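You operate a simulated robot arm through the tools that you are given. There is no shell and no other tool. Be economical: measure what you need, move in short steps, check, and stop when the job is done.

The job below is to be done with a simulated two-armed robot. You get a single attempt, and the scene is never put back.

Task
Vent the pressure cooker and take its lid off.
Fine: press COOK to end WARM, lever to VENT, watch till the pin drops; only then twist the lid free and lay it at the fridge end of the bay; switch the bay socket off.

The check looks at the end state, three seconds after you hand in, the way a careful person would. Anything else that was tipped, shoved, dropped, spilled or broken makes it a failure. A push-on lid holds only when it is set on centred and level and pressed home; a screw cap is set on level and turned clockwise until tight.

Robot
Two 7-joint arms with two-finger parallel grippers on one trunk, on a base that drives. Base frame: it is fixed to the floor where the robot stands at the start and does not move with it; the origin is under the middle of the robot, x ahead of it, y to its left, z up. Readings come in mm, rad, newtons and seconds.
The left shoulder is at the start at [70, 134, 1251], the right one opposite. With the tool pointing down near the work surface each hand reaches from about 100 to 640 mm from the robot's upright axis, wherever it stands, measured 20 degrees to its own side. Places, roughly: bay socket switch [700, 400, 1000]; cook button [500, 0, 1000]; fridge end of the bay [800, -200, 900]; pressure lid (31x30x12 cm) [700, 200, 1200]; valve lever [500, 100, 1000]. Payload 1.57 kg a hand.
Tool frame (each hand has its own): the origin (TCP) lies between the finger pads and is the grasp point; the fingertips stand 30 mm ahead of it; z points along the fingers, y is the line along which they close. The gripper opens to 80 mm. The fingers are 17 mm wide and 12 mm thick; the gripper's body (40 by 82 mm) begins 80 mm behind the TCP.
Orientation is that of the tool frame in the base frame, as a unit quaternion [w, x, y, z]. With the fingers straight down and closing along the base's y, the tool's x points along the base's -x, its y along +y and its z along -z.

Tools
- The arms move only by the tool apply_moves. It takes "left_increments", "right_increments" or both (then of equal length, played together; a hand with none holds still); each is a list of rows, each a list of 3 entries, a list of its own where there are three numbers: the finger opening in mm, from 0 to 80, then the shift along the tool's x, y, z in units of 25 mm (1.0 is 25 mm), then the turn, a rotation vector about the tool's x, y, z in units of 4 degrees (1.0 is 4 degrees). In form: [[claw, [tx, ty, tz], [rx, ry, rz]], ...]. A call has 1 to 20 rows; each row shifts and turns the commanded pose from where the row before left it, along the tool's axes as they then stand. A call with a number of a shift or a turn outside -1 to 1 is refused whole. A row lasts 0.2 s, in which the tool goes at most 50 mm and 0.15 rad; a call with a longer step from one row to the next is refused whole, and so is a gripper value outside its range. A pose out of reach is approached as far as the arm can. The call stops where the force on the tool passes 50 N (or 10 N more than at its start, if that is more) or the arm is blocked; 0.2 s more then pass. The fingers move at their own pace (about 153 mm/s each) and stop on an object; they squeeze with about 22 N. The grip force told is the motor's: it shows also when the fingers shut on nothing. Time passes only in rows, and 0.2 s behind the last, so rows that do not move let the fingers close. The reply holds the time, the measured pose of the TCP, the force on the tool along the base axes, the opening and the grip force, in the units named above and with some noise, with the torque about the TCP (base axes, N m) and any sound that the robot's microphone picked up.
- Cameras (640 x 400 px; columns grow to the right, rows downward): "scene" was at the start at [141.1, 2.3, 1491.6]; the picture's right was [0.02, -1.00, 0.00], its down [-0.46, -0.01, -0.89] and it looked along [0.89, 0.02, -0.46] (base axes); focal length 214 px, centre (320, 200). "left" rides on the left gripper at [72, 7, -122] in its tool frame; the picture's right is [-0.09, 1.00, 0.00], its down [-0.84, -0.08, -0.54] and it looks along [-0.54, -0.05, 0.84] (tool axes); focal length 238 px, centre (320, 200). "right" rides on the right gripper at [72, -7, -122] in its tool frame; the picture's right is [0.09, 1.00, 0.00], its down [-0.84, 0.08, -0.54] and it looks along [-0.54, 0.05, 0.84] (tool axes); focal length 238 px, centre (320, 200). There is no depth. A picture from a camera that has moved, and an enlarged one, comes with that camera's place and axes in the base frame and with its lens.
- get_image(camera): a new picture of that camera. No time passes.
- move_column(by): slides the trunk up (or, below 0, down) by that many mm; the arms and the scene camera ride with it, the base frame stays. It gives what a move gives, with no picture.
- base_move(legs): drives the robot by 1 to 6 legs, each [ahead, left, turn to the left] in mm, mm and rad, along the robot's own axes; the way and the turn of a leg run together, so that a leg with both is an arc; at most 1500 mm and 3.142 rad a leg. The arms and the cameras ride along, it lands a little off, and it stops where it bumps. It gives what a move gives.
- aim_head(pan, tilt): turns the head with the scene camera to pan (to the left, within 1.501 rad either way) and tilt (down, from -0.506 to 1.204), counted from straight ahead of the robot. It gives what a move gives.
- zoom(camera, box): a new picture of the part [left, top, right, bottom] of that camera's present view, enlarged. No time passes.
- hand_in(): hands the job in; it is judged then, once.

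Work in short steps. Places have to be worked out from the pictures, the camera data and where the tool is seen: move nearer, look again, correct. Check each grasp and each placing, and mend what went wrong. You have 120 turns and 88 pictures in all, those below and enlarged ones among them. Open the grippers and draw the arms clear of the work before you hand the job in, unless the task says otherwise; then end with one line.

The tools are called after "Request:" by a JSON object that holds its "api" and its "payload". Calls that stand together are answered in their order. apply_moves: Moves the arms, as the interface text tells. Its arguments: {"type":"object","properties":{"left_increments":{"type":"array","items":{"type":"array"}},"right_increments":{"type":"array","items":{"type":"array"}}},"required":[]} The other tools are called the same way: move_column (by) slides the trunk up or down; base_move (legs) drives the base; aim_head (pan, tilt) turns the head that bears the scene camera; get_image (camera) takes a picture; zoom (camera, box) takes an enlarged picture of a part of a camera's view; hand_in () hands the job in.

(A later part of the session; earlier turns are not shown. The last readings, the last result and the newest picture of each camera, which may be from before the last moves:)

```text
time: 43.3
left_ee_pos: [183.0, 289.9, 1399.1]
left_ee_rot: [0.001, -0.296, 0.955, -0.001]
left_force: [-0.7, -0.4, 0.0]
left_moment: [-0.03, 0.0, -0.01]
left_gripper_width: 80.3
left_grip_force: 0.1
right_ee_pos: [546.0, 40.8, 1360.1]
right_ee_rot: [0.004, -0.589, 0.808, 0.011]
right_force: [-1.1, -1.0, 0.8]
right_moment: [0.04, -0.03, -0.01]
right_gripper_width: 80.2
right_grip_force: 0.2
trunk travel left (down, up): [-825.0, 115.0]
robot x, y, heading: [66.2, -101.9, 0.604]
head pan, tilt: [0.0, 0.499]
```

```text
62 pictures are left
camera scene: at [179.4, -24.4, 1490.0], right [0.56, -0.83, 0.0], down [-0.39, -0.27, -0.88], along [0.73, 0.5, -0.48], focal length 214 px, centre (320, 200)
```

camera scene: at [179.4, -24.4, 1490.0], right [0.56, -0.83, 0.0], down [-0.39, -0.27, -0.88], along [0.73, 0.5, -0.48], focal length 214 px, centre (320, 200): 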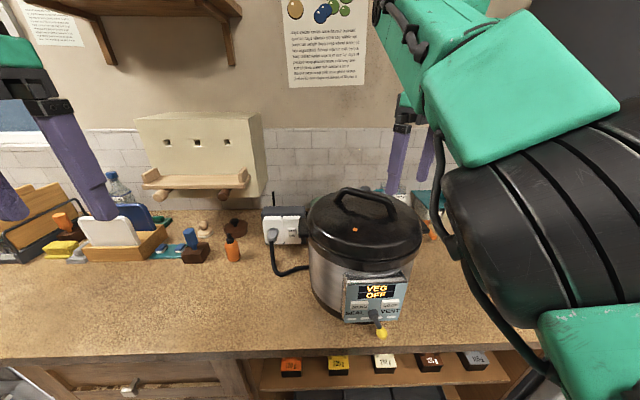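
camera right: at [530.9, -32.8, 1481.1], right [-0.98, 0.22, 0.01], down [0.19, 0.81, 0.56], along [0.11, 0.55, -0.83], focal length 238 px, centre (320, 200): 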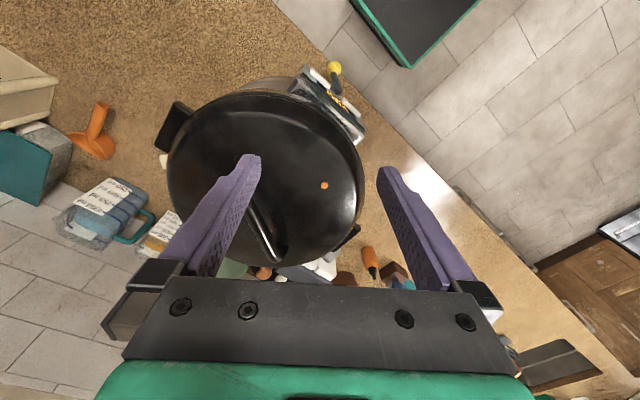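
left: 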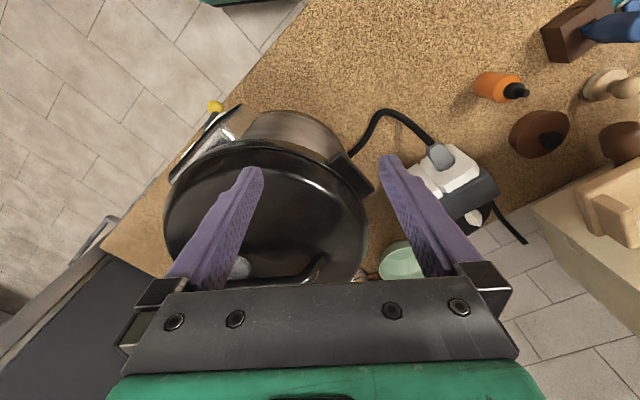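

The pin is flush and the display reads OFF. A finger hides the handle, so I'll drive the last 75 mm forward to bring the hand over the lid and look down.

Request:
{"api": "base_move", "payload": {"legs": [[75, 0, 0]]}}

Request:
{"api": "get_image", "payload": {"camera": "right"}}

Request:
{"api": "zoom", "payload": {"camera": "scene", "box": [260, 160, 460, 300]}}

```text
time: 44.4
left_ee_pos: [238.8, 327.9, 1402.5]
left_ee_rot: [0.005, -0.295, 0.956, 0.002]
left_force: [-0.4, -0.3, -0.2]
left_moment: [0.03, -0.08, 0.0]
left_gripper_width: 80.2
left_grip_force: 0.1
right_ee_pos: [603.6, 76.5, 1363.5]
right_ee_rot: [0.007, -0.587, 0.809, 0.015]
right_force: [0.1, -0.6, 0.0]
right_moment: [0.05, -0.07, -0.03]
right_gripper_width: 80.1
right_grip_force: 0.2
trunk travel left (down, up): [-825.0, 115.0]
robot x, y, heading: [126.4, -58.5, 0.601]
head pan, tilt: [0.0, 0.499]
```

```text
61 pictures are left
camera right: at [587.4, 1.9, 1483.8], right [-0.98, 0.22, 0.01], down [0.19, 0.8, 0.57], along [0.11, 0.55, -0.82], focal length 238 px, centre (320, 200)
```

right: 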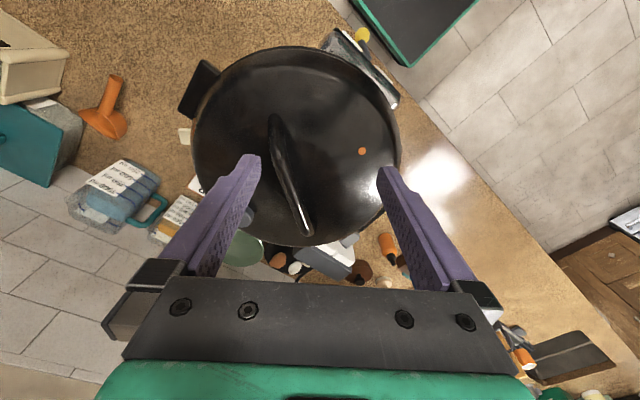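

```text
2.86 times, centred on (360, 230) of scene
camera zoom: at [234.5, 12.7, 1490.9], right [0.56, -0.83, 0.0], down [-0.39, -0.27, -0.88], along [0.73, 0.5, -0.47], focal length 613 px, centre (206, 114)
```

zoom: 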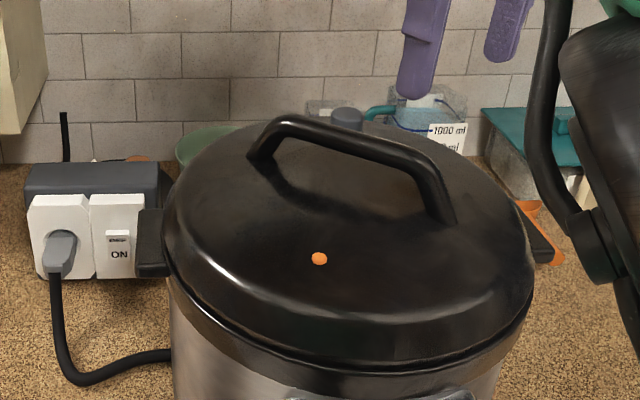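

I'll zoom the wrist view on the handle to pin down its ends.

Request:
{"api": "zoom", "payload": {"camera": "right", "box": [220, 90, 380, 250]}}

```text
2.50 times, centred on (300, 170) of right
camera zoom: at [587.4, 1.9, 1483.8], right [-0.98, 0.22, 0.01], down [0.19, 0.8, 0.57], along [0.11, 0.55, -0.82], focal length 596 px, centre (370, 275)
```

zoom: 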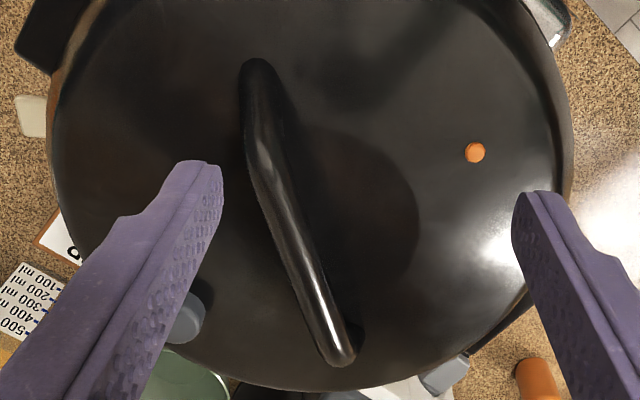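

The handle ends are near (646, 98) and (647, 210), so it's centred at about (647, 154, 1243) and runs along base y. I'll yaw 18° more and move over it.

Request:
{"api": "apply_moves", "payload": {"right_increments": [[80, [0, 0, 0], [0, 0, -0.9]], [80, [0, 0, 0], [0, 0, -0.9]], [80, [0, 0, 0], [0, 0, -0.9]], [80, [0, 0, 0], [0, 0, -0.9]], [80, [0, 0, 0], [0, 0, -0.9]], [80, [-0.775, -0.435, 0], [0, 0, 0]], [80, [-0.775, -0.435, 0], [0, 0, 0]], [80, [-0.775, -0.435, 0], [0, 0, 0]], [80, [-0.775, -0.435, 0], [0, 0, 0]]]}}

Request:
{"api": "get_image", "payload": {"camera": "right"}}

```text
time: 46.4
left_ee_pos: [247.3, 332.7, 1398.9]
left_ee_rot: [0.001, -0.294, 0.956, -0.001]
left_force: [-1.2, -0.1, -0.5]
left_moment: [-0.01, 0.07, 0.0]
left_gripper_width: 79.9
left_grip_force: 0.0
right_ee_pos: [631.7, 128.7, 1323.0]
right_ee_rot: [0.008, -0.706, 0.708, 0.015]
right_force: [-0.3, -0.4, 0.8]
right_moment: [-0.01, -0.01, -0.01]
right_gripper_width: 80.0
right_grip_force: 0.0
right hand out of reach, approached as far as the arm can: row 6, 7, 8, 9
trunk travel left (down, up): [-825.0, 115.0]
robot x, y, heading: [124.1, -60.3, 0.601]
head pan, tilt: [0.0, 0.499]
```

```text
58 pictures are left
camera right: at [638.2, 51.7, 1442.2], right [-1.0, -0.09, 0.01], down [-0.07, 0.82, 0.57], along [-0.06, 0.56, -0.82], focal length 238 px, centre (320, 200)
```

right: 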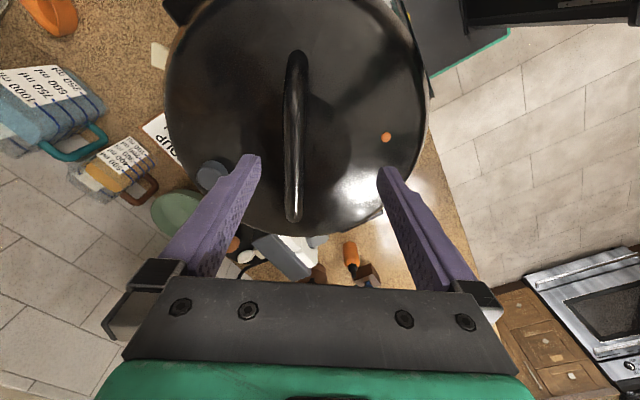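

The yaw is aligned, with the handle line at x≈651 and its centre at y≈152. The hand is reach-limited at this height, so I'll raise the trunk and then shift over the handle.

Request:
{"api": "move_column", "payload": {"by": 100}}

Request:
{"api": "apply_moves", "payload": {"right_increments": [[80, [-0.46, -0.38, 0.9], [0, 0, 0]], [80, [-0.46, -0.38, 0.9], [0, 0, 0]], [80, [0, 0, 0.9], [0, 0, 0]], [80, [0, 0, 0.7], [0, 0, 0]]]}}

Request:
{"api": "get_image", "payload": {"camera": "right"}}

```text
time: 47.7
left_ee_pos: [246.2, 332.8, 1499.9]
left_ee_rot: [0.001, -0.294, 0.956, 0.0]
left_force: [0.8, 0.2, -0.2]
left_moment: [-0.01, -0.02, 0.0]
left_gripper_width: 80.3
left_grip_force: 0.1
right_ee_pos: [629.9, 127.5, 1422.6]
right_ee_rot: [0.007, -0.707, 0.707, 0.015]
right_force: [0.2, 0.7, -0.1]
right_moment: [0.02, 0.03, 0.0]
right_gripper_width: 80.0
right_grip_force: 0.1
trunk travel left (down, up): [-925.0, 15.0]
robot x, y, heading: [124.9, -63.0, 0.602]
head pan, tilt: [0.0, 0.499]
```

```text
time: 48.7
left_ee_pos: [243.8, 333.7, 1500.8]
left_ee_rot: [0.002, -0.295, 0.955, 0.0]
left_force: [0.9, -0.1, 0.1]
left_moment: [0.0, -0.01, -0.04]
left_gripper_width: 79.8
left_grip_force: 0.1
right_ee_pos: [648.5, 154.8, 1338.6]
right_ee_rot: [0.007, -0.707, 0.707, 0.014]
right_force: [0.2, 0.4, 1.3]
right_moment: [0.03, 0.01, -0.01]
right_gripper_width: 79.8
right_grip_force: 0.0
trunk travel left (down, up): [-925.0, 15.0]
robot x, y, heading: [124.2, -63.8, 0.601]
head pan, tilt: [0.0, 0.499]
```

```text
57 pictures are left
camera right: at [655.1, 77.5, 1458.6], right [-1.0, -0.09, 0.01], down [-0.07, 0.82, 0.57], along [-0.06, 0.56, -0.82], focal length 238 px, centre (320, 200)
```

right: 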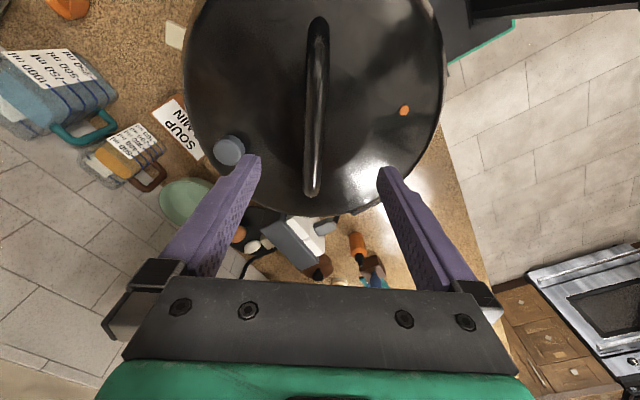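

The hand is centred over the handle. Descending toward z≈1242 so the pads straddle the bar.

Request:
{"api": "apply_moves", "payload": {"right_increments": [[80, [-0.05, -0.08, 0.8], [0, 0, 0]], [80, [0, 0, 0.8], [0, 0, 0]], [80, [0, 0, 0.8], [0, 0, 0]], [80, [0, 0, 0.6], [0, 0, 0]], [80, [0, 0, 0.5], [0, 0, 0]], [80, [0, 0, 0.3], [0, 0, 0]]]}}

Request:
{"api": "get_image", "payload": {"camera": "right"}}

Request:
{"api": "zoom", "payload": {"camera": "scene", "box": [260, 140, 480, 300]}}

```text
time: 50.1
left_ee_pos: [246.1, 332.3, 1500.8]
left_ee_rot: [0.002, -0.294, 0.956, 0.0]
left_force: [-0.3, -0.9, -0.5]
left_moment: [-0.01, 0.01, 0.01]
left_gripper_width: 80.0
left_grip_force: 0.2
right_ee_pos: [671.5, 156.0, 1274.0]
right_ee_rot: [0.006, -0.706, 0.708, 0.014]
right_force: [0.0, 1.0, 0.2]
right_moment: [0.02, 0.0, 0.02]
right_gripper_width: 80.1
right_grip_force: 0.0
right hand out of reach, approached as far as the arm can: row 1, 2, 3, 4, 5
trunk travel left (down, up): [-925.0, 15.0]
robot x, y, heading: [127.1, -57.8, 0.605]
head pan, tilt: [0.0, 0.499]
```

```text
56 pictures are left
camera right: at [678.6, 79.3, 1394.2], right [-1.0, -0.09, 0.01], down [-0.07, 0.82, 0.57], along [-0.06, 0.56, -0.82], focal length 238 px, centre (320, 200)
```

right: 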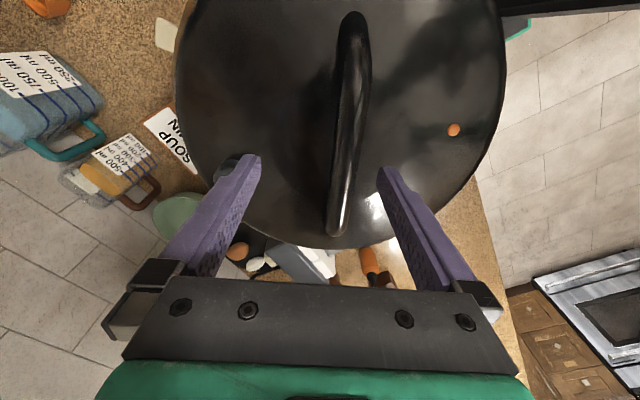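

```text
2.50 times, centred on (370, 220) of scene
camera zoom: at [242.9, 18.7, 1589.8], right [0.56, -0.83, 0.0], down [-0.4, -0.27, -0.88], along [0.72, 0.5, -0.48], focal length 536 px, centre (195, 150)
```

zoom: 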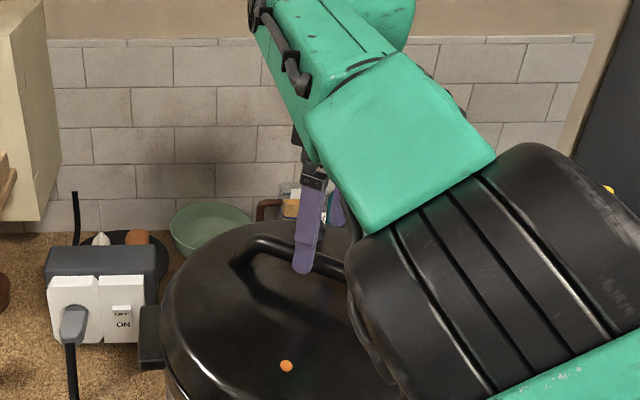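

The hand drifted outward on the descent, so the arm is near a limit in this posture. Before changing anything, I'll check whether it settles and whether backing the base off a bit relieves it.

Request:
{"api": "apply_moves", "payload": {"right_increments": [[80, [0, 0, -0.4], [0, 0, 0]], [80, [0, 0, -0.4], [0, 0, 0]], [80, [0, 0, -0.4], [0, 0, 0]], [80, [0, 0, 0], [0, 0, 0]]]}}

Request:
{"api": "base_move", "payload": {"legs": [[-60, 0, 0]]}}

Request:
{"api": "apply_moves", "payload": {"right_increments": [[80, [-0.7, 0.49, 0], [0, 0, 0]], [80, [-0.7, 0.49, 0], [0, 0, 0]], [80, [0, 0, 0.5], [0, 0, 0]], [80, [0, 0, 0.5], [0, 0, 0]]]}}

```text
time: 51.1
left_ee_pos: [246.2, 333.6, 1500.0]
left_ee_rot: [0.001, -0.295, 0.956, 0.0]
left_force: [-0.1, 0.0, 0.5]
left_moment: [-0.01, 0.01, -0.04]
left_gripper_width: 80.1
left_grip_force: 0.1
right_ee_pos: [670.3, 155.8, 1303.4]
right_ee_rot: [0.007, -0.706, 0.708, 0.014]
right_force: [-0.4, -0.6, -0.6]
right_moment: [0.02, -0.01, 0.01]
right_gripper_width: 79.9
right_grip_force: 0.0
trunk travel left (down, up): [-925.0, 15.0]
robot x, y, heading: [126.3, -58.4, 0.598]
head pan, tilt: [0.0, 0.499]
```

```text
time: 52.1
left_ee_pos: [209.4, 307.9, 1495.8]
left_ee_rot: [-0.004, -0.296, 0.955, -0.002]
left_force: [0.7, 1.0, -0.1]
left_moment: [-0.07, 0.08, 0.0]
left_gripper_width: 80.0
left_grip_force: 0.1
right_ee_pos: [630.7, 127.9, 1297.4]
right_ee_rot: [0.002, -0.706, 0.708, 0.015]
right_force: [0.6, 1.0, -0.6]
right_moment: [-0.06, 0.12, 0.02]
right_gripper_width: 79.8
right_grip_force: 0.0
trunk travel left (down, up): [-925.0, 15.0]
robot x, y, heading: [79.7, -99.6, 0.598]
head pan, tilt: [0.0, 0.499]
```

```text
time: 53.1
left_ee_pos: [196.1, 297.4, 1499.6]
left_ee_rot: [0.001, -0.296, 0.955, 0.0]
left_force: [-0.3, -1.2, 0.0]
left_moment: [0.01, -0.03, -0.01]
left_gripper_width: 79.9
left_grip_force: 0.1
right_ee_pos: [593.6, 155.3, 1300.9]
right_ee_rot: [0.005, -0.707, 0.707, 0.014]
right_force: [0.2, -0.4, -0.1]
right_moment: [0.02, -0.05, -0.01]
right_gripper_width: 79.8
right_grip_force: 0.1
right hand out of reach, approached as far as the arm can: row 3, 4
trunk travel left (down, up): [-925.0, 15.0]
robot x, y, heading: [77.4, -94.7, 0.603]
head pan, tilt: [0.0, 0.499]
```

This posture is limited by the hand's yaw relative to the body (about 55°). I'll back off, unwind the wrist, and re-approach with the robot turned left to heading 1.3, so the relative yaw is only about 15°.

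Request:
{"api": "base_move", "payload": {"legs": [[-200, 0, 0]]}}

Request:
{"api": "apply_moves", "payload": {"right_increments": [[80, [0.88, 0.29, -0.2], [0, 0, 0]], [80, [0.88, 0.29, -0.2], [0, 0, 0]], [80, [0.88, 0.29, -0.2], [0, 0, 0]], [80, [0.88, 0.29, -0.2], [0, 0, 0]], [80, [0.88, 0.29, -0.2], [0, 0, 0]], [80, [0.88, 0.29, -0.2], [0, 0, 0]], [80, [0.88, 0.29, -0.2], [0, 0, 0]], [80, [0.88, 0.29, -0.2], [0, 0, 0]], [80, [0, 0, -0.2], [0, 0, 1]], [80, [0, 0, -0.2], [0, 0, 1]], [80, [0, 0, -0.2], [0, 0, 1]], [80, [0, 0, -0.2], [0, 0, 1]], [80, [0, 0, -0.2], [0, 0, 1]], [80, [0, 0, -0.2], [0, 0, 1]], [80, [0, 0, -0.2], [0, 0, 1]], [80, [0, 0, -0.2], [0, 0, 1]], [80, [0, 0, -0.2], [0, 0, 1]], [80, [0, 0, -0.2], [0, 0, 1]]]}}

```text
time: 54.7
left_ee_pos: [38.5, 189.9, 1497.2]
left_ee_rot: [-0.002, -0.296, 0.955, -0.001]
left_force: [0.1, 0.6, 0.4]
left_moment: [-0.05, 0.04, -0.01]
left_gripper_width: 80.1
left_grip_force: 0.0
right_ee_pos: [435.2, 47.9, 1297.1]
right_ee_rot: [0.002, -0.707, 0.707, 0.015]
right_force: [0.3, 0.8, -0.4]
right_moment: [-0.02, 0.06, 0.0]
right_gripper_width: 79.8
right_grip_force: 0.0
trunk travel left (down, up): [-925.0, 15.0]
robot x, y, heading: [-90.3, -206.2, 0.6]
head pan, tilt: [0.0, 0.499]
```

```text
time: 58.5
left_ee_pos: [33.6, 187.4, 1499.6]
left_ee_rot: [0.001, -0.295, 0.955, 0.001]
left_force: [-1.1, 0.1, -0.4]
left_moment: [-0.01, -0.01, 0.0]
left_gripper_width: 79.9
left_grip_force: 0.1
right_ee_pos: [429.9, 30.8, 1339.5]
right_ee_rot: [-0.005, -0.443, 0.896, 0.012]
right_force: [-0.5, 0.2, -0.6]
right_moment: [0.03, 0.02, -0.01]
right_gripper_width: 80.0
right_grip_force: 0.0
right hand out of reach, approached as far as the arm can: row 1, 2, 3, 4, 5, 6, 7, 8, 13, 17, 18
trunk travel left (down, up): [-925.0, 15.0]
robot x, y, heading: [-86.6, -204.0, 0.603]
head pan, tilt: [0.0, 0.499]
```

The retraction didn't take in that posture. With the wrist unwound, I'll retry pulling the hand back and to the right.

Request:
{"api": "apply_moves", "payload": {"right_increments": [[80, [0.77, -0.27, 0], [0, 0, 0]], [80, [0.77, -0.27, 0], [0, 0, 0]], [80, [0.77, -0.27, 0], [0, 0, 0]], [80, [0.77, -0.27, 0], [0, 0, 0]], [80, [0.77, -0.27, 0], [0, 0, 0]], [80, [0.77, -0.27, 0], [0, 0, 0]]]}}

Request:
{"api": "aim_head", "payload": {"pan": -0.6, "tilt": 0.2}}

Request:
{"api": "get_image", "payload": {"camera": "scene"}}

```text
time: 59.9
left_ee_pos: [33.4, 186.8, 1498.7]
left_ee_rot: [0.0, -0.295, 0.956, 0.0]
left_force: [0.2, -1.0, -0.5]
left_moment: [0.02, -0.01, 0.03]
left_gripper_width: 79.7
left_grip_force: 0.1
right_ee_pos: [430.0, 30.8, 1339.8]
right_ee_rot: [-0.005, -0.443, 0.896, 0.012]
right_force: [0.2, 0.2, -1.4]
right_moment: [-0.03, 0.01, -0.01]
right_gripper_width: 80.0
right_grip_force: 0.0
right hand out of reach, approached as far as the arm can: row 1, 2, 3, 4, 5, 6
trunk travel left (down, up): [-925.0, 15.0]
robot x, y, heading: [-90.7, -207.3, 0.602]
head pan, tilt: [0.0, 0.499]
```

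```text
time: 60.9
left_ee_pos: [34.2, 187.2, 1499.2]
left_ee_rot: [0.001, -0.295, 0.956, -0.001]
left_force: [-0.1, 0.7, 0.8]
left_moment: [0.04, -0.03, -0.04]
left_gripper_width: 79.9
left_grip_force: 0.0
right_ee_pos: [428.0, 30.8, 1339.5]
right_ee_rot: [-0.005, -0.444, 0.896, 0.012]
right_force: [0.2, 0.1, -0.5]
right_moment: [0.0, -0.01, 0.0]
right_gripper_width: 79.9
right_grip_force: 0.1
trunk travel left (down, up): [-925.0, 15.0]
robot x, y, heading: [-83.6, -210.0, 0.6]
head pan, tilt: [-0.6, 0.201]
```

```text
54 pictures are left
camera scene: at [47.6, -178.5, 1617.4], right [0.0, -1.0, 0.0], down [-0.2, 0.0, -0.98], along [0.98, 0.0, -0.2], focal length 214 px, centre (320, 200)
```

scene: 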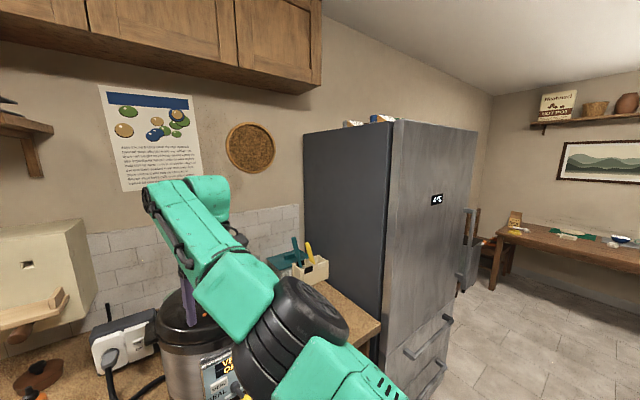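

The elbow is folded low in front. I'll swing the hand out to the right, which is free space above the counter edge, to try to unfold it.

Request:
{"api": "apply_moves", "payload": {"right_increments": [[80, [0.31, -0.95, 0], [0, 0, 0]], [80, [0.31, -0.95, 0], [0, 0, 0]], [80, [0.31, -0.95, 0], [0, 0, 0]], [80, [0.31, -0.95, 0], [0, 0, 0]], [80, [0.31, -0.95, 0], [0, 0, 0]], [80, [0.31, -0.95, 0], [0, 0, 0]], [80, [0.31, -0.95, 0], [0, 0, 0]], [80, [0.31, -0.95, 0], [0, 0, 0]]]}}

Request:
{"api": "apply_moves", "payload": {"right_increments": [[80, [0.7, -0.2, 0.4], [0, 0, 0.8]], [80, [0.7, -0.2, 0.4], [0, 0, 0.8]], [80, [0.7, -0.2, 0.4], [0, 0, 0.8]], [80, [0.7, -0.2, 0.4], [0, 0, 0.8]], [80, [0.7, -0.2, 0.4], [0, 0, 0.8]], [80, [0.7, -0.2, 0.4], [0, 0, 0.8]]]}}

```text
time: 62.7
left_ee_pos: [35.0, 186.1, 1499.2]
left_ee_rot: [0.0, -0.295, 0.955, 0.0]
left_force: [0.2, -0.6, -0.2]
left_moment: [0.02, 0.01, 0.03]
left_gripper_width: 80.1
left_grip_force: 0.1
right_ee_pos: [535.4, -141.6, 1335.1]
right_ee_rot: [-0.001, -0.423, 0.906, 0.016]
right_force: [0.7, 0.0, -0.6]
right_moment: [0.04, 0.01, 0.03]
right_gripper_width: 79.8
right_grip_force: 0.2
trunk travel left (down, up): [-925.0, 15.0]
robot x, y, heading: [-86.5, -206.4, 0.597]
head pan, tilt: [-0.6, 0.201]
```

```text
time: 64.1
left_ee_pos: [33.7, 187.1, 1499.8]
left_ee_rot: [0.001, -0.295, 0.956, 0.001]
left_force: [0.2, -0.3, 0.5]
left_moment: [0.04, -0.01, -0.01]
left_gripper_width: 79.9
left_grip_force: 0.1
right_ee_pos: [478.9, -233.0, 1273.5]
right_ee_rot: [-0.002, -0.265, 0.964, 0.014]
right_force: [0.0, -0.1, -0.3]
right_moment: [0.01, 0.03, 0.03]
right_gripper_width: 79.8
right_grip_force: 0.1
trunk travel left (down, up): [-925.0, 15.0]
robot x, y, heading: [-86.6, -207.8, 0.606]
head pan, tilt: [-0.6, 0.201]
```

That worked smoothly with no reach flags. I'll keep folding the hand back toward the robot's natural posture.

Request:
{"api": "apply_moves", "payload": {"right_increments": [[80, [0.8, 0.2, 0], [0, 0, 0]], [80, [0.8, 0.2, 0], [0, 0, 0]], [80, [0.8, 0.2, 0], [0, 0, 0]], [80, [0.8, 0.2, 0], [0, 0, 0]], [80, [0.8, 0.4, 0], [0, 0, 0]], [80, [0.6, 0.6, 0], [0, 0, 0]], [80, [0, 0.9, -0.4], [0, 0, 0]], [80, [0, 0.9, -0.4], [0, 0, 0]]]}}

Request:
{"api": "get_image", "payload": {"camera": "scene"}}

```text
time: 65.9
left_ee_pos: [34.5, 187.0, 1500.0]
left_ee_rot: [0.001, -0.295, 0.955, -0.001]
left_force: [-0.1, 0.1, -1.0]
left_moment: [0.01, 0.03, 0.0]
left_gripper_width: 80.1
left_grip_force: 0.1
right_ee_pos: [476.4, -235.9, 1272.6]
right_ee_rot: [-0.003, -0.265, 0.964, 0.015]
right_force: [0.3, -0.6, 0.0]
right_moment: [-0.02, -0.07, -0.03]
right_gripper_width: 79.8
right_grip_force: 0.1
right hand out of reach, approached as far as the arm can: row 1, 2, 3, 4, 5, 6, 7, 8
trunk travel left (down, up): [-925.0, 15.0]
robot x, y, heading: [-88.7, -210.2, 0.599]
head pan, tilt: [-0.6, 0.201]
```

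```text
53 pictures are left
camera scene: at [47.7, -178.6, 1617.5], right [0.0, -1.0, 0.0], down [-0.2, 0.0, -0.98], along [0.98, 0.0, -0.2], focal length 214 px, centre (320, 200)
```

scene: 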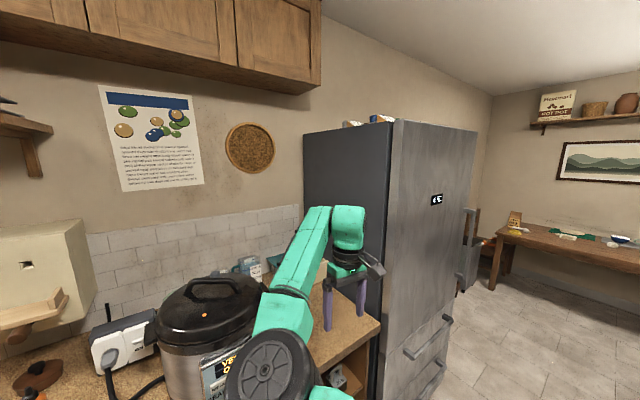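

The elbow is still inside and low. I'll back out into open floor and swing the hand wide right and low to let the elbow come around outside.

Request:
{"api": "base_move", "payload": {"legs": [[-300, 0, 0]]}}

Request:
{"api": "apply_moves", "payload": {"right_increments": [[80, [0, -0.8, 0.6], [0, 0, 0.5]], [80, [0, -0.8, 0.6], [0, 0, 0.5]], [80, [0, -0.8, 0.6], [0, 0, 0.5]], [80, [0, -0.8, 0.6], [0, 0, 0.5]], [80, [0, -0.8, 0.6], [0, 0, 0.5]], [80, [0, -0.8, 0.6], [0, 0, 0.5]], [80, [0.3, -0.8, 0.6], [0, 0, 0.5]], [80, [0.5, -0.6, 0.6], [0, 0, 0.5]], [80, [0.7, -0.4, 0.6], [0, 0, 0.5]], [80, [0.7, -0.2, 0.6], [0, 0, 0.5]]]}}

Request:
{"api": "apply_moves", "payload": {"right_increments": [[80, [0.8, 0, 0.3], [0, 0, 0]], [80, [0.8, 0, 0.3], [0, 0, 0]], [80, [0.8, 0, 0.3], [0, 0, 0]], [80, [0.8, 0, 0.3], [0, 0, 0]], [80, [0.8, 0, 0.3], [0, 0, 0]], [80, [0.8, 0, 0.3], [0, 0, 0]]]}}

Request:
{"api": "get_image", "payload": {"camera": "scene"}}

```text
time: 67.9
left_ee_pos: [-210.7, 18.4, 1499.2]
left_ee_rot: [-0.001, -0.294, 0.956, -0.001]
left_force: [1.3, 0.6, -0.9]
left_moment: [0.02, 0.04, 0.0]
left_gripper_width: 80.1
left_grip_force: 0.1
right_ee_pos: [229.7, -404.7, 1271.9]
right_ee_rot: [-0.005, -0.264, 0.964, 0.015]
right_force: [0.2, 0.4, -0.5]
right_moment: [-0.01, 0.04, -0.02]
right_gripper_width: 79.9
right_grip_force: 0.1
trunk travel left (down, up): [-925.0, 15.0]
robot x, y, heading: [-335.6, -373.2, 0.6]
head pan, tilt: [-0.6, 0.201]
```

```text
time: 70.1
left_ee_pos: [-215.0, 15.7, 1499.4]
left_ee_rot: [0.001, -0.293, 0.956, 0.0]
left_force: [0.2, 0.6, 0.0]
left_moment: [-0.01, 0.0, 0.0]
left_gripper_width: 79.8
left_grip_force: 0.1
right_ee_pos: [238.5, -572.0, 1119.4]
right_ee_rot: [-0.005, -0.092, 0.996, 0.014]
right_force: [0.6, 0.9, 0.4]
right_moment: [0.0, -0.02, -0.03]
right_gripper_width: 80.0
right_grip_force: 0.1
trunk travel left (down, up): [-925.0, 15.0]
robot x, y, heading: [-336.4, -376.6, 0.591]
head pan, tilt: [-0.6, 0.201]
```

```text
time: 71.5
left_ee_pos: [-215.7, 18.4, 1499.3]
left_ee_rot: [0.001, -0.294, 0.956, 0.0]
left_force: [0.1, -0.5, -0.8]
left_moment: [-0.02, -0.01, 0.02]
left_gripper_width: 79.6
left_grip_force: 0.1
right_ee_pos: [118.8, -593.1, 1074.4]
right_ee_rot: [-0.005, -0.093, 0.996, 0.015]
right_force: [0.2, 0.0, 0.3]
right_moment: [-0.03, 0.03, -0.03]
right_gripper_width: 80.0
right_grip_force: 0.1
trunk travel left (down, up): [-925.0, 15.0]
robot x, y, heading: [-334.4, -375.4, 0.597]
head pan, tilt: [-0.6, 0.201]
```

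```text
52 pictures are left
camera scene: at [-201.9, -348.8, 1617.6], right [0.0, -1.0, 0.0], down [-0.2, 0.0, -0.98], along [0.98, 0.0, -0.2], focal length 214 px, centre (320, 200)
```

scene: 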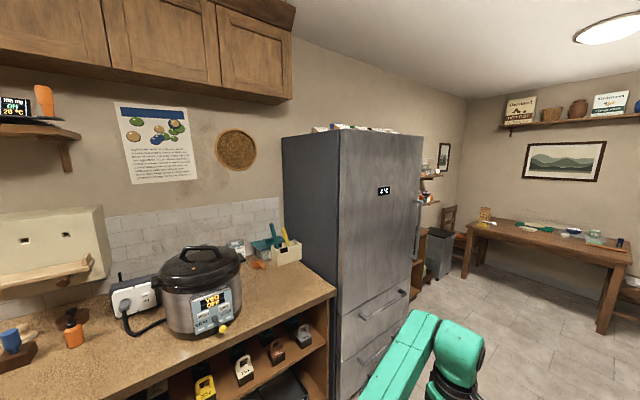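

The hand now folds back freely. I'll continue back, then up close to the body, so the elbow goes behind and outward.

Request:
{"api": "apply_moves", "payload": {"right_increments": [[80, [0.6, 0, -0.4], [0, 0, -0.5]], [80, [0.6, 0, -0.4], [0, 0, -0.5]], [80, [0.4, 0.2, -0.8], [0, 0, -0.5]], [80, [0, 0.3, -0.9], [0, 0, -0.5]], [80, [0, 0.3, -0.9], [0, 0, -0.5]], [80, [0, 0.3, -0.9], [0, 0, -0.5]], [80, [0, 0.3, -0.9], [0, 0, 0]], [80, [0, 0.3, -0.9], [0, 0, 0]], [80, [0, 0.3, -0.9], [0, 0, 0]], [80, [0, 0.3, -0.9], [0, 0, 0]], [80, [0, 0, -0.9], [0, 0, 0]], [80, [0, 0, -0.9], [0, 0, 0]]]}}

Request:
{"api": "get_image", "payload": {"camera": "scene"}}

```text
time: 74.1
left_ee_pos: [-215.0, 17.3, 1499.2]
left_ee_rot: [0.0, -0.294, 0.956, 0.0]
left_force: [0.3, 0.3, -0.7]
left_moment: [0.02, 0.0, -0.01]
left_gripper_width: 80.0
left_grip_force: 0.1
right_ee_pos: [62.8, -555.3, 1318.1]
right_ee_rot: [-0.005, -0.197, 0.98, 0.015]
right_force: [-0.3, -0.5, 0.4]
right_moment: [-0.03, 0.02, 0.0]
right_gripper_width: 79.8
right_grip_force: 0.1
trunk travel left (down, up): [-925.0, 15.0]
robot x, y, heading: [-335.9, -377.8, 0.596]
head pan, tilt: [-0.6, 0.201]
```

```text
51 pictures are left
camera scene: at [-201.4, -349.0, 1617.5], right [0.0, -1.0, 0.0], down [-0.2, 0.0, -0.98], along [0.98, 0.0, -0.2], focal length 214 px, centre (320, 200)
```

scene: 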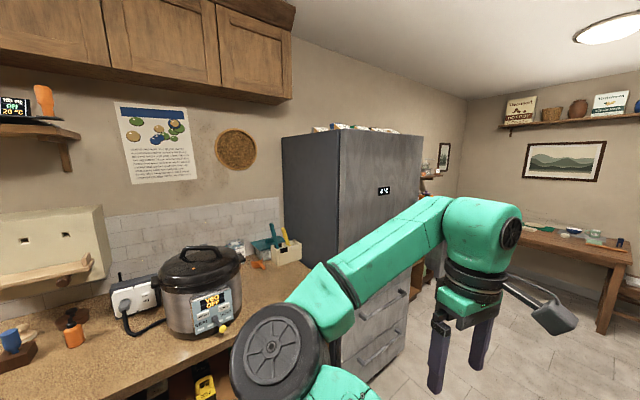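

The right elbow stays awkward, but the left arm is still in its natural posture. I'll park the right arm hanging low at its side and use the left arm for the lid.

Request:
{"api": "apply_moves", "payload": {"right_increments": [[40, [0.13, -0.15, 0.95], [0, 0, 0]], [40, [0.13, -0.15, 0.95], [0, 0, 0]], [40, [0.13, -0.15, 0.95], [0, 0, 0]], [40, [0.13, -0.15, 0.95], [0, 0, 0]], [40, [0.13, -0.15, 0.95], [0, 0, 0]], [40, [0.13, -0.15, 0.95], [0, 0, 0]], [40, [0.13, -0.15, 0.95], [0, 0, 0]], [40, [0.13, -0.15, 0.95], [0, 0, 0]], [40, [0.13, -0.15, 0.95], [0, 0, 0]], [40, [0.13, -0.15, 0.95], [0, 0, 0]], [40, [0.13, -0.15, 0.95], [0, 0, 0]], [40, [0.13, -0.15, 0.95], [0, 0, 0]], [40, [0.13, -0.15, 0.95], [0, 0, 0]], [40, [0.13, -0.15, 0.95], [0, 0, 0]], [40, [0.13, -0.15, 0.95], [0, 0, 0]], [40, [0.13, -0.15, 0.95], [0, 0, 0]], [40, [0.13, -0.15, 0.95], [0, 0, 0]], [40, [0.13, -0.15, 0.95], [0, 0, 0]]]}}

Request:
{"api": "aim_head", "payload": {"pan": -0.7, "tilt": 0.9}}

Request:
{"api": "get_image", "payload": {"camera": "scene"}}

```text
time: 77.9
left_ee_pos: [-214.0, 17.4, 1498.8]
left_ee_rot: [-0.001, -0.295, 0.956, 0.0]
left_force: [-0.7, -0.3, -0.9]
left_moment: [0.02, 0.03, 0.0]
left_gripper_width: 80.3
left_grip_force: 0.2
right_ee_pos: [31.8, -628.8, 889.6]
right_ee_rot: [-0.003, -0.194, 0.981, 0.015]
right_force: [-0.5, 0.3, 0.6]
right_moment: [-0.01, -0.01, -0.01]
right_gripper_width: 40.1
right_grip_force: 0.0
trunk travel left (down, up): [-925.0, 15.0]
robot x, y, heading: [-333.4, -379.2, 0.596]
head pan, tilt: [-0.6, 0.201]
```

```text
time: 79.0
left_ee_pos: [-215.2, 17.5, 1499.9]
left_ee_rot: [0.001, -0.294, 0.956, -0.001]
left_force: [0.5, -0.9, -0.5]
left_moment: [0.0, 0.01, -0.01]
left_gripper_width: 80.1
left_grip_force: 0.1
right_ee_pos: [32.5, -628.6, 890.2]
right_ee_rot: [-0.004, -0.196, 0.98, 0.015]
right_force: [0.1, -0.1, 0.0]
right_moment: [0.03, 0.02, -0.01]
right_gripper_width: 40.2
right_grip_force: 0.1
trunk travel left (down, up): [-925.0, 15.0]
robot x, y, heading: [-334.9, -379.7, 0.6]
head pan, tilt: [-0.7, 0.901]
```

```text
50 pictures are left
camera scene: at [-219.1, -356.0, 1556.0], right [-0.1, -0.99, 0.0], down [-0.78, 0.08, -0.62], along [0.62, -0.06, -0.78], focal length 214 px, centre (320, 200)
```

scene: 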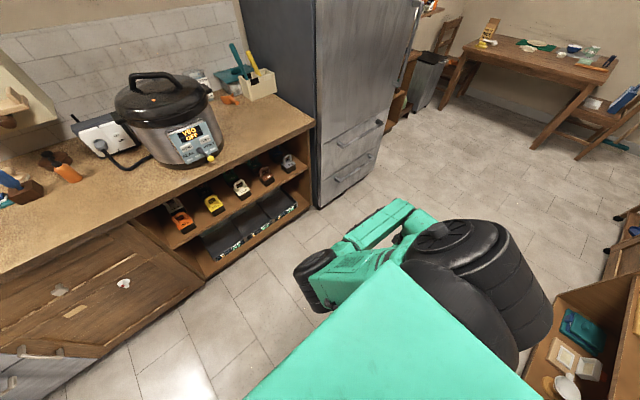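

Before driving in, I'll test the left arm in open space at the reach the lid will need, including the handle yaw and the extra twist.

Request:
{"api": "apply_moves", "payload": {"left_increments": [[80, [-0.79, -0.44, 0.96], [0, 0, 0]], [80, [-0.79, -0.44, 0.96], [0, 0, 0]], [80, [-0.79, -0.44, 0.96], [0, 0, 0]], [80, [-0.79, -0.44, 0.96], [0, 0, 0]], [80, [-0.79, -0.44, 0.96], [0, 0, 0]], [80, [-0.79, -0.44, 0.96], [0, 0, 0]], [80, [-0.79, -0.44, 0.96], [0, 0, 0]], [80, [-0.79, -0.44, 0.96], [0, 0, 0]], [80, [-0.79, -0.44, 0.96], [0, 0, 0]], [80, [-0.79, -0.44, 0.96], [0, 0, 0]]]}}

Request:
{"api": "apply_moves", "payload": {"left_increments": [[80, [0, 0, 0], [0, 0, -1]], [80, [0, 0, 0], [0, 0, -1]], [80, [0, 0, 0], [0, 0, -1]], [80, [0, 0, 0], [0, 0, -1]], [80, [0, 0, 0], [0, 0, -1]], [80, [0, 0, 0], [0, 0, -1]], [80, [0, 0, 0], [0, 0, -1]], [80, [0, 0, 0], [0, 0, -1]], [80, [0, 0, 0], [0, 0, -1]], [80, [0, 0, 0], [0, 0, -1]], [80, [0, 0, 0], [0, 0, -1]], [80, [0, 0, 0], [0, 0, -1]], [80, [0, 0, 0], [0, 0, -1]], [80, [0, 0, 0], [0, 0, -1]]]}}

```text
time: 81.2
left_ee_pos: [13.0, 39.7, 1258.6]
left_ee_rot: [0.0, -0.295, 0.956, -0.001]
left_force: [0.8, 0.0, -0.2]
left_moment: [-0.01, 0.05, -0.04]
left_gripper_width: 79.9
left_grip_force: 0.1
right_ee_pos: [33.0, -628.5, 888.2]
right_ee_rot: [-0.005, -0.197, 0.98, 0.014]
right_force: [-0.6, 1.1, 0.5]
right_moment: [-0.04, -0.01, 0.02]
right_gripper_width: 39.9
right_grip_force: 0.0
trunk travel left (down, up): [-925.0, 15.0]
robot x, y, heading: [-337.1, -376.0, 0.597]
head pan, tilt: [-0.7, 0.901]
```

```text
time: 84.2
left_ee_pos: [12.4, 37.2, 1259.0]
left_ee_rot: [0.0, 0.709, -0.706, 0.0]
left_force: [-0.3, -0.4, 0.4]
left_moment: [0.02, -0.01, -0.01]
left_gripper_width: 80.1
left_grip_force: 0.1
right_ee_pos: [31.3, -629.2, 888.6]
right_ee_rot: [-0.004, -0.196, 0.98, 0.015]
right_force: [-0.8, 0.4, 0.4]
right_moment: [0.01, 0.0, -0.02]
right_gripper_width: 39.9
right_grip_force: 0.1
trunk travel left (down, up): [-925.0, 15.0]
robot x, y, heading: [-335.9, -374.1, 0.597]
head pan, tilt: [-0.7, 0.901]
```

The left arm manages the handle yaw without any flags. I'll test a further 44° anticlockwise and return.

Request:
{"api": "apply_moves", "payload": {"left_increments": [[80, [0, 0, 0], [0, 0, -1]], [80, [0, 0, 0], [0, 0, -1]], [80, [0, 0, 0], [0, 0, -1]], [80, [0, 0, 0], [0, 0, -1]], [80, [0, 0, 0], [0, 0, -1]], [80, [0, 0, 0], [0, 0, -1]], [80, [0, 0, 0], [0, 0, -1]], [80, [0, 0, 0], [0, 0, -1]], [80, [0, 0, 0], [0, 0, -1]], [80, [0, 0, 0], [0, 0, -1]], [80, [0, 0, 0], [0, 0, -1]]]}}

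Request:
{"api": "apply_moves", "payload": {"left_increments": [[80, [0, 0, -0.8], [0, 0, 1]], [80, [0, 0, -0.8], [0, 0, 1]], [80, [0, 0, -0.8], [0, 0, 1]], [80, [0, 0, -0.8], [0, 0, 1]], [80, [0, 0, -0.8], [0, 0, 1]], [80, [0, 0, -0.6], [0, 0, 1]], [80, [0, 0, 0], [0, 0, 1]], [80, [0, 0, 0], [0, 0, 1]], [80, [0, 0, 0], [0, 0, 1]], [80, [0, 0, 0], [0, 0, 1]], [80, [0, 0, 0], [0, 0, 1]]]}}

```text
time: 86.6
left_ee_pos: [11.2, 38.0, 1260.4]
left_ee_rot: [0.0, 0.921, -0.39, 0.0]
left_force: [0.2, 0.0, 0.2]
left_moment: [0.0, -0.01, -0.01]
left_gripper_width: 80.2
left_grip_force: 0.0
right_ee_pos: [31.9, -629.3, 889.5]
right_ee_rot: [-0.004, -0.196, 0.981, 0.014]
right_force: [-0.1, -0.3, 0.1]
right_moment: [-0.02, 0.02, 0.0]
right_gripper_width: 39.9
right_grip_force: 0.0
trunk travel left (down, up): [-925.0, 15.0]
robot x, y, heading: [-335.3, -374.5, 0.594]
head pan, tilt: [-0.7, 0.901]
```

```text
time: 89.0
left_ee_pos: [-22.2, 59.8, 1375.6]
left_ee_rot: [-0.001, 0.708, -0.706, 0.001]
left_force: [0.2, 0.3, -0.6]
left_moment: [0.03, -0.01, -0.01]
left_gripper_width: 80.3
left_grip_force: 0.1
left hand out of reach, approached as far as the arm can: row 2, 3, 4, 5, 6
right_ee_pos: [31.3, -627.6, 889.3]
right_ee_rot: [-0.004, -0.196, 0.981, 0.015]
right_force: [0.4, 0.7, -0.5]
right_moment: [0.0, 0.01, 0.03]
right_gripper_width: 40.1
right_grip_force: 0.0
trunk travel left (down, up): [-925.0, 15.0]
robot x, y, heading: [-337.6, -376.6, 0.596]
head pan, tilt: [-0.7, 0.901]
```

The left arm can do the full twist. The right arm stays parked low at its side. I'll drive to put the lid about 510 ahead and 150 left, stopping short to look first.

Request:
{"api": "base_move", "payload": {"legs": [[0, -265, 0], [520, 0, 0]]}}

Request:
{"api": "aim_head", "payload": {"pan": -0.2, "tilt": 0.95}}

Request:
{"api": "get_image", "payload": {"camera": "scene"}}

Request:
{"api": "get_image", "payload": {"camera": "left"}}

```text
time: 93.5
left_ee_pos: [546.7, 128.8, 1377.3]
left_ee_rot: [-0.001, 0.709, -0.705, 0.001]
left_force: [-0.4, -0.6, 0.1]
left_moment: [0.04, 0.04, 0.03]
left_gripper_width: 79.7
left_grip_force: 0.0
right_ee_pos: [601.1, -559.5, 889.4]
right_ee_rot: [-0.004, -0.196, 0.981, 0.015]
right_force: [0.0, 0.2, 0.1]
right_moment: [0.03, 0.0, -0.04]
right_gripper_width: 40.0
right_grip_force: 0.1
trunk travel left (down, up): [-925.0, 15.0]
robot x, y, heading: [234.6, -308.2, 0.596]
head pan, tilt: [-0.7, 0.901]
```

```text
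time: 94.4
left_ee_pos: [548.8, 129.2, 1375.0]
left_ee_rot: [0.0, 0.709, -0.706, 0.0]
left_force: [0.3, -0.3, -0.5]
left_moment: [-0.02, -0.05, 0.0]
left_gripper_width: 80.3
left_grip_force: 0.0
right_ee_pos: [602.7, -558.8, 888.9]
right_ee_rot: [-0.004, -0.196, 0.981, 0.014]
right_force: [0.1, 0.5, -1.0]
right_moment: [0.0, -0.01, 0.05]
right_gripper_width: 40.0
right_grip_force: 0.0
trunk travel left (down, up): [-925.0, 15.0]
robot x, y, heading: [234.2, -305.9, 0.598]
head pan, tilt: [-0.201, 0.949]
```

```text
49 pictures are left
camera scene: at [344.3, -250.6, 1552.2], right [0.39, -0.92, 0.0], down [-0.75, -0.31, -0.58], along [0.54, 0.22, -0.81], focal length 214 px, centre (320, 200)
```

scene: 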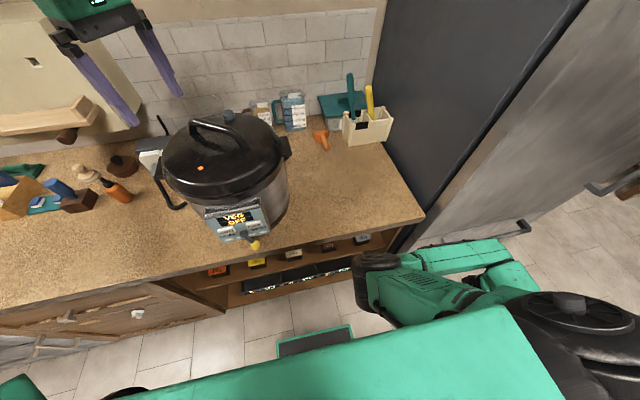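

```text
48 pictures are left
camera left: at [542.1, 56.9, 1498.0], right [-1.0, 0.09, 0.0], down [0.07, 0.84, 0.54], along [0.05, 0.54, -0.84], focal length 238 px, centre (320, 200)
```

left: 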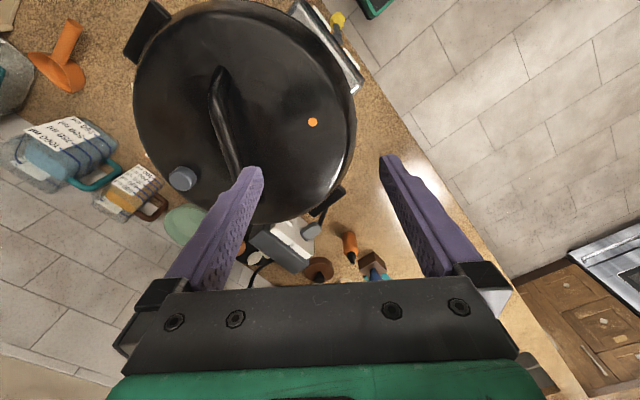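

The right elbow is fairly near the counter front, so I'll draw that hand back first. Then I'll go 65 mm further forward and re-measure the handle.

Request:
{"api": "apply_moves", "payload": {"right_increments": [[40, [0.8, 0, 0], [0, 0, 0]], [40, [0.8, 0, 0], [0, 0, 0]], [40, [0.8, 0, 0], [0, 0, 0]], [40, [0.8, 0, 0], [0, 0, 0]]]}}

Request:
{"api": "base_move", "payload": {"legs": [[65, 0, 0]]}}

Request:
{"api": "get_image", "payload": {"camera": "left"}}

Request:
{"api": "get_image", "payload": {"camera": "scene"}}

```text
time: 95.3
left_ee_pos: [548.3, 129.1, 1376.8]
left_ee_rot: [0.0, 0.709, -0.706, 0.001]
left_force: [-0.1, 0.3, 0.2]
left_moment: [0.0, -0.01, 0.01]
left_gripper_width: 79.9
left_grip_force: 0.1
right_ee_pos: [609.6, -580.1, 914.0]
right_ee_rot: [0.084, -0.179, 0.98, 0.011]
right_force: [-1.1, 0.3, 0.4]
right_moment: [0.02, -0.02, 0.01]
right_gripper_width: 40.0
right_grip_force: 0.1
trunk travel left (down, up): [-925.0, 15.0]
robot x, y, heading: [235.7, -305.5, 0.597]
head pan, tilt: [-0.201, 0.949]
stopped in row 4 (right hand): the arm was blocked; the commanded pose is now the measured one
```

```text
time: 96.3
left_ee_pos: [591.6, 160.1, 1380.1]
left_ee_rot: [-0.004, 0.708, -0.706, 0.002]
left_force: [-1.1, -1.5, 0.6]
left_moment: [0.04, -0.1, -0.04]
left_gripper_width: 79.9
left_grip_force: 0.0
right_ee_pos: [655.4, -547.6, 915.1]
right_ee_rot: [0.085, -0.179, 0.98, 0.012]
right_force: [-0.1, -0.3, 0.4]
right_moment: [0.06, 0.0, -0.01]
right_gripper_width: 40.1
right_grip_force: 0.1
trunk travel left (down, up): [-925.0, 15.0]
robot x, y, heading: [286.1, -270.1, 0.603]
head pan, tilt: [-0.201, 0.949]
```

```text
47 pictures are left
camera left: at [585.5, 86.3, 1502.4], right [-1.0, 0.09, -0.01], down [0.07, 0.83, 0.55], along [0.06, 0.54, -0.84], focal length 238 px, centre (320, 200)
```

left: 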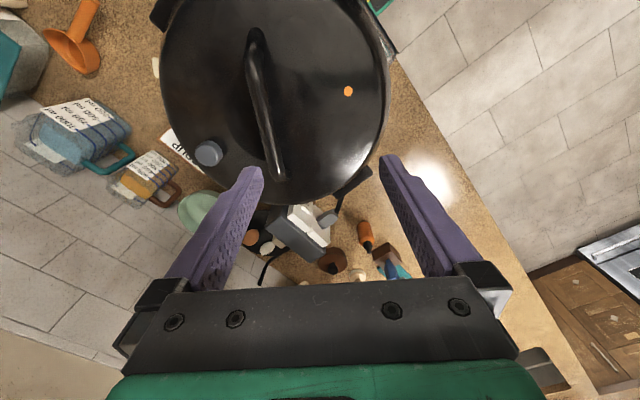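

```text
46 pictures are left
camera scene: at [387.5, -221.3, 1553.3], right [0.39, -0.92, 0.0], down [-0.75, -0.31, -0.59], along [0.54, 0.23, -0.81], focal length 214 px, centre (320, 200)
```

scene: 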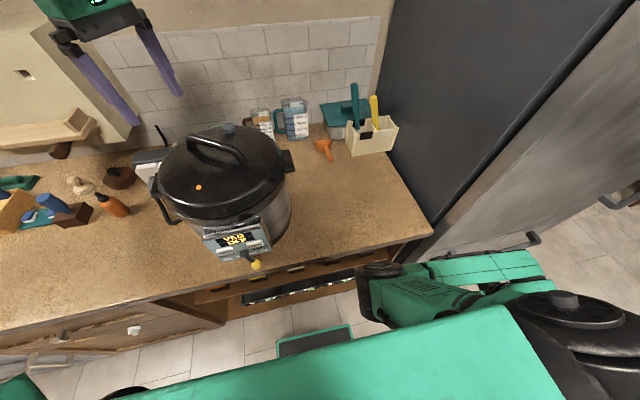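

The handle centre again measures about (651, 155). I'll move the left hand over it and partway down.

Request:
{"api": "apply_moves", "payload": {"left_increments": [[80, [0.05, -0.59, 0.58], [0, 0, 0]], [80, [0.05, -0.59, 0.58], [0, 0, 0]], [80, [0.05, -0.59, 0.58], [0, 0, 0]], [80, [0.05, -0.59, 0.58], [0, 0, 0]]]}}

Request:
{"api": "get_image", "payload": {"camera": "left"}}

```text
time: 97.3
left_ee_pos: [612.1, 178.8, 1354.0]
left_ee_rot: [0.0, 0.708, -0.706, 0.001]
left_force: [-0.3, -0.1, -0.2]
left_moment: [0.04, -0.03, 0.01]
left_gripper_width: 79.8
left_grip_force: 0.0
left hand out of reach, approached as far as the arm can: row 1, 2, 3, 4
right_ee_pos: [663.9, -544.8, 914.2]
right_ee_rot: [0.083, -0.178, 0.98, 0.01]
right_force: [0.1, 0.1, 0.6]
right_moment: [0.0, -0.02, 0.01]
right_gripper_width: 40.0
right_grip_force: 0.1
trunk travel left (down, up): [-925.0, 15.0]
robot x, y, heading: [290.8, -273.8, 0.598]
head pan, tilt: [-0.201, 0.949]
```

```text
45 pictures are left
camera left: at [604.7, 106.5, 1476.4], right [-1.0, 0.09, 0.0], down [0.07, 0.84, 0.54], along [0.05, 0.54, -0.84], focal length 238 px, centre (320, 200)
```

left: 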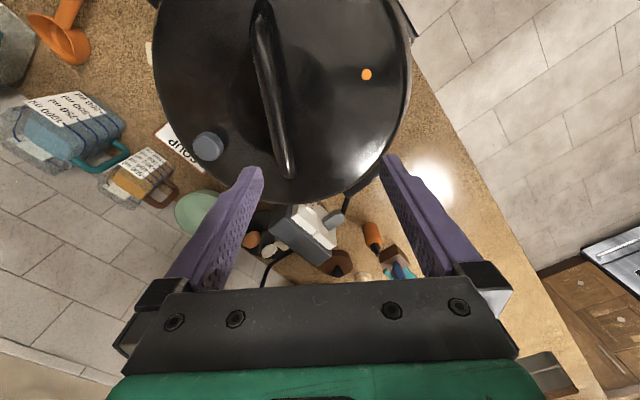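

High positions are at the reach limit, so I'll lower a little and see where the hand settles.

Request:
{"api": "apply_moves", "payload": {"left_increments": [[80, [0, 0, 0.5], [0, 0, 0]], [80, [0, 0, 0.5], [0, 0, 0]], [80, [0, 0, 0], [0, 0, 0]]]}}

```text
time: 98.1
left_ee_pos: [608.7, 178.0, 1330.3]
left_ee_rot: [-0.001, 0.709, -0.705, 0.001]
left_force: [0.9, -0.2, -0.5]
left_moment: [0.01, 0.01, 0.0]
left_gripper_width: 80.0
left_grip_force: 0.1
right_ee_pos: [660.4, -543.9, 914.0]
right_ee_rot: [0.082, -0.179, 0.98, 0.011]
right_force: [-0.1, 0.0, -0.1]
right_moment: [-0.02, -0.01, 0.01]
right_gripper_width: 40.1
right_grip_force: 0.0
trunk travel left (down, up): [-925.0, 15.0]
robot x, y, heading: [290.5, -272.5, 0.596]
head pan, tilt: [-0.201, 0.949]
```

Request:
{"api": "apply_moves", "payload": {"left_increments": [[80, [0.3, -0.5, 0.2], [0, 0, 0]], [80, [0.3, -0.55, 0.2], [0, 0, 0]], [80, [0.3, -0.6, 0.2], [0, 0, 0]], [80, [0, 0, 0], [0, 0, 0]]]}}

Request:
{"api": "get_image", "payload": {"camera": "left"}}

```text
time: 99.1
left_ee_pos: [629.6, 152.9, 1308.4]
left_ee_rot: [0.0, 0.708, -0.706, 0.002]
left_force: [0.1, 0.2, -0.7]
left_moment: [-0.02, 0.0, -0.03]
left_gripper_width: 79.9
left_grip_force: 0.0
left hand out of reach, approached as far as the arm can: row 2, 3
right_ee_pos: [661.7, -545.0, 913.8]
right_ee_rot: [0.082, -0.179, 0.98, 0.01]
right_force: [-0.8, -0.2, -0.2]
right_moment: [0.0, -0.02, -0.02]
right_gripper_width: 40.0
right_grip_force: 0.1
trunk travel left (down, up): [-925.0, 15.0]
robot x, y, heading: [291.3, -269.7, 0.595]
head pan, tilt: [-0.201, 0.949]
```

```text
44 pictures are left
camera left: at [622.6, 81.6, 1430.4], right [-1.0, 0.09, 0.0], down [0.07, 0.84, 0.54], along [0.05, 0.54, -0.84], focal length 238 px, centre (320, 200)
```

left: 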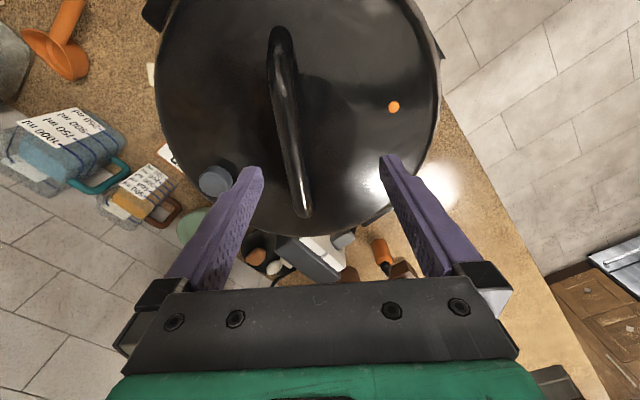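

This spot is at the arm's outer limit and would leave no room to lift. I'll retract the hand 50 mm and drive 50 mm closer.

Request:
{"api": "apply_moves", "payload": {"left_increments": [[80, [0.56, 0.82, -0.3], [0, 0, 0]], [80, [0.56, 0.82, -0.3], [0, 0, 0]]]}}

Request:
{"api": "base_move", "payload": {"legs": [[55, 0, 0]]}}

Request:
{"api": "get_image", "payload": {"camera": "scene"}}

```text
time: 99.7
left_ee_pos: [585.1, 124.3, 1324.6]
left_ee_rot: [-0.001, 0.709, -0.706, 0.001]
left_force: [-0.4, 0.7, 0.8]
left_moment: [0.0, -0.01, -0.01]
left_gripper_width: 80.0
left_grip_force: 0.1
right_ee_pos: [659.7, -545.4, 915.1]
right_ee_rot: [0.082, -0.179, 0.98, 0.01]
right_force: [0.1, -0.2, 0.3]
right_moment: [0.02, -0.02, 0.01]
right_gripper_width: 40.2
right_grip_force: 0.0
trunk travel left (down, up): [-925.0, 15.0]
robot x, y, heading: [289.8, -268.9, 0.603]
head pan, tilt: [-0.201, 0.949]
```

```text
time: 100.7
left_ee_pos: [624.9, 150.8, 1327.6]
left_ee_rot: [-0.005, 0.708, -0.706, 0.001]
left_force: [-0.4, 0.5, 0.2]
left_moment: [0.05, -0.06, 0.0]
left_gripper_width: 80.0
left_grip_force: 0.1
right_ee_pos: [702.0, -516.3, 915.2]
right_ee_rot: [0.086, -0.178, 0.98, 0.012]
right_force: [-0.7, -0.4, 0.1]
right_moment: [0.02, -0.04, 0.0]
right_gripper_width: 40.1
right_grip_force: 0.1
trunk travel left (down, up): [-925.0, 15.0]
robot x, y, heading: [333.9, -240.3, 0.597]
head pan, tilt: [-0.201, 0.949]
```

```text
43 pictures are left
camera scene: at [433.1, -190.2, 1553.3], right [0.39, -0.92, 0.0], down [-0.75, -0.31, -0.59], along [0.54, 0.23, -0.81], focal length 214 px, centre (320, 200)
```

scene: 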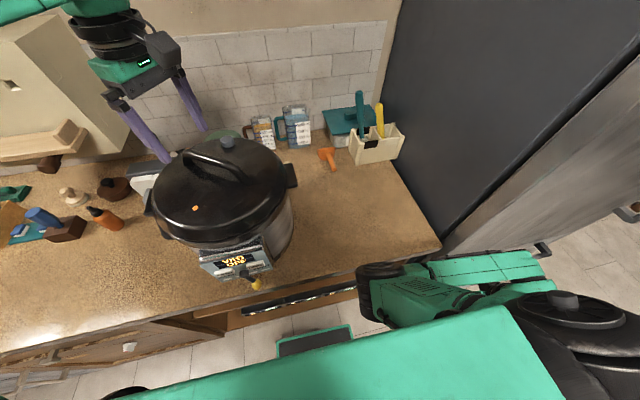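

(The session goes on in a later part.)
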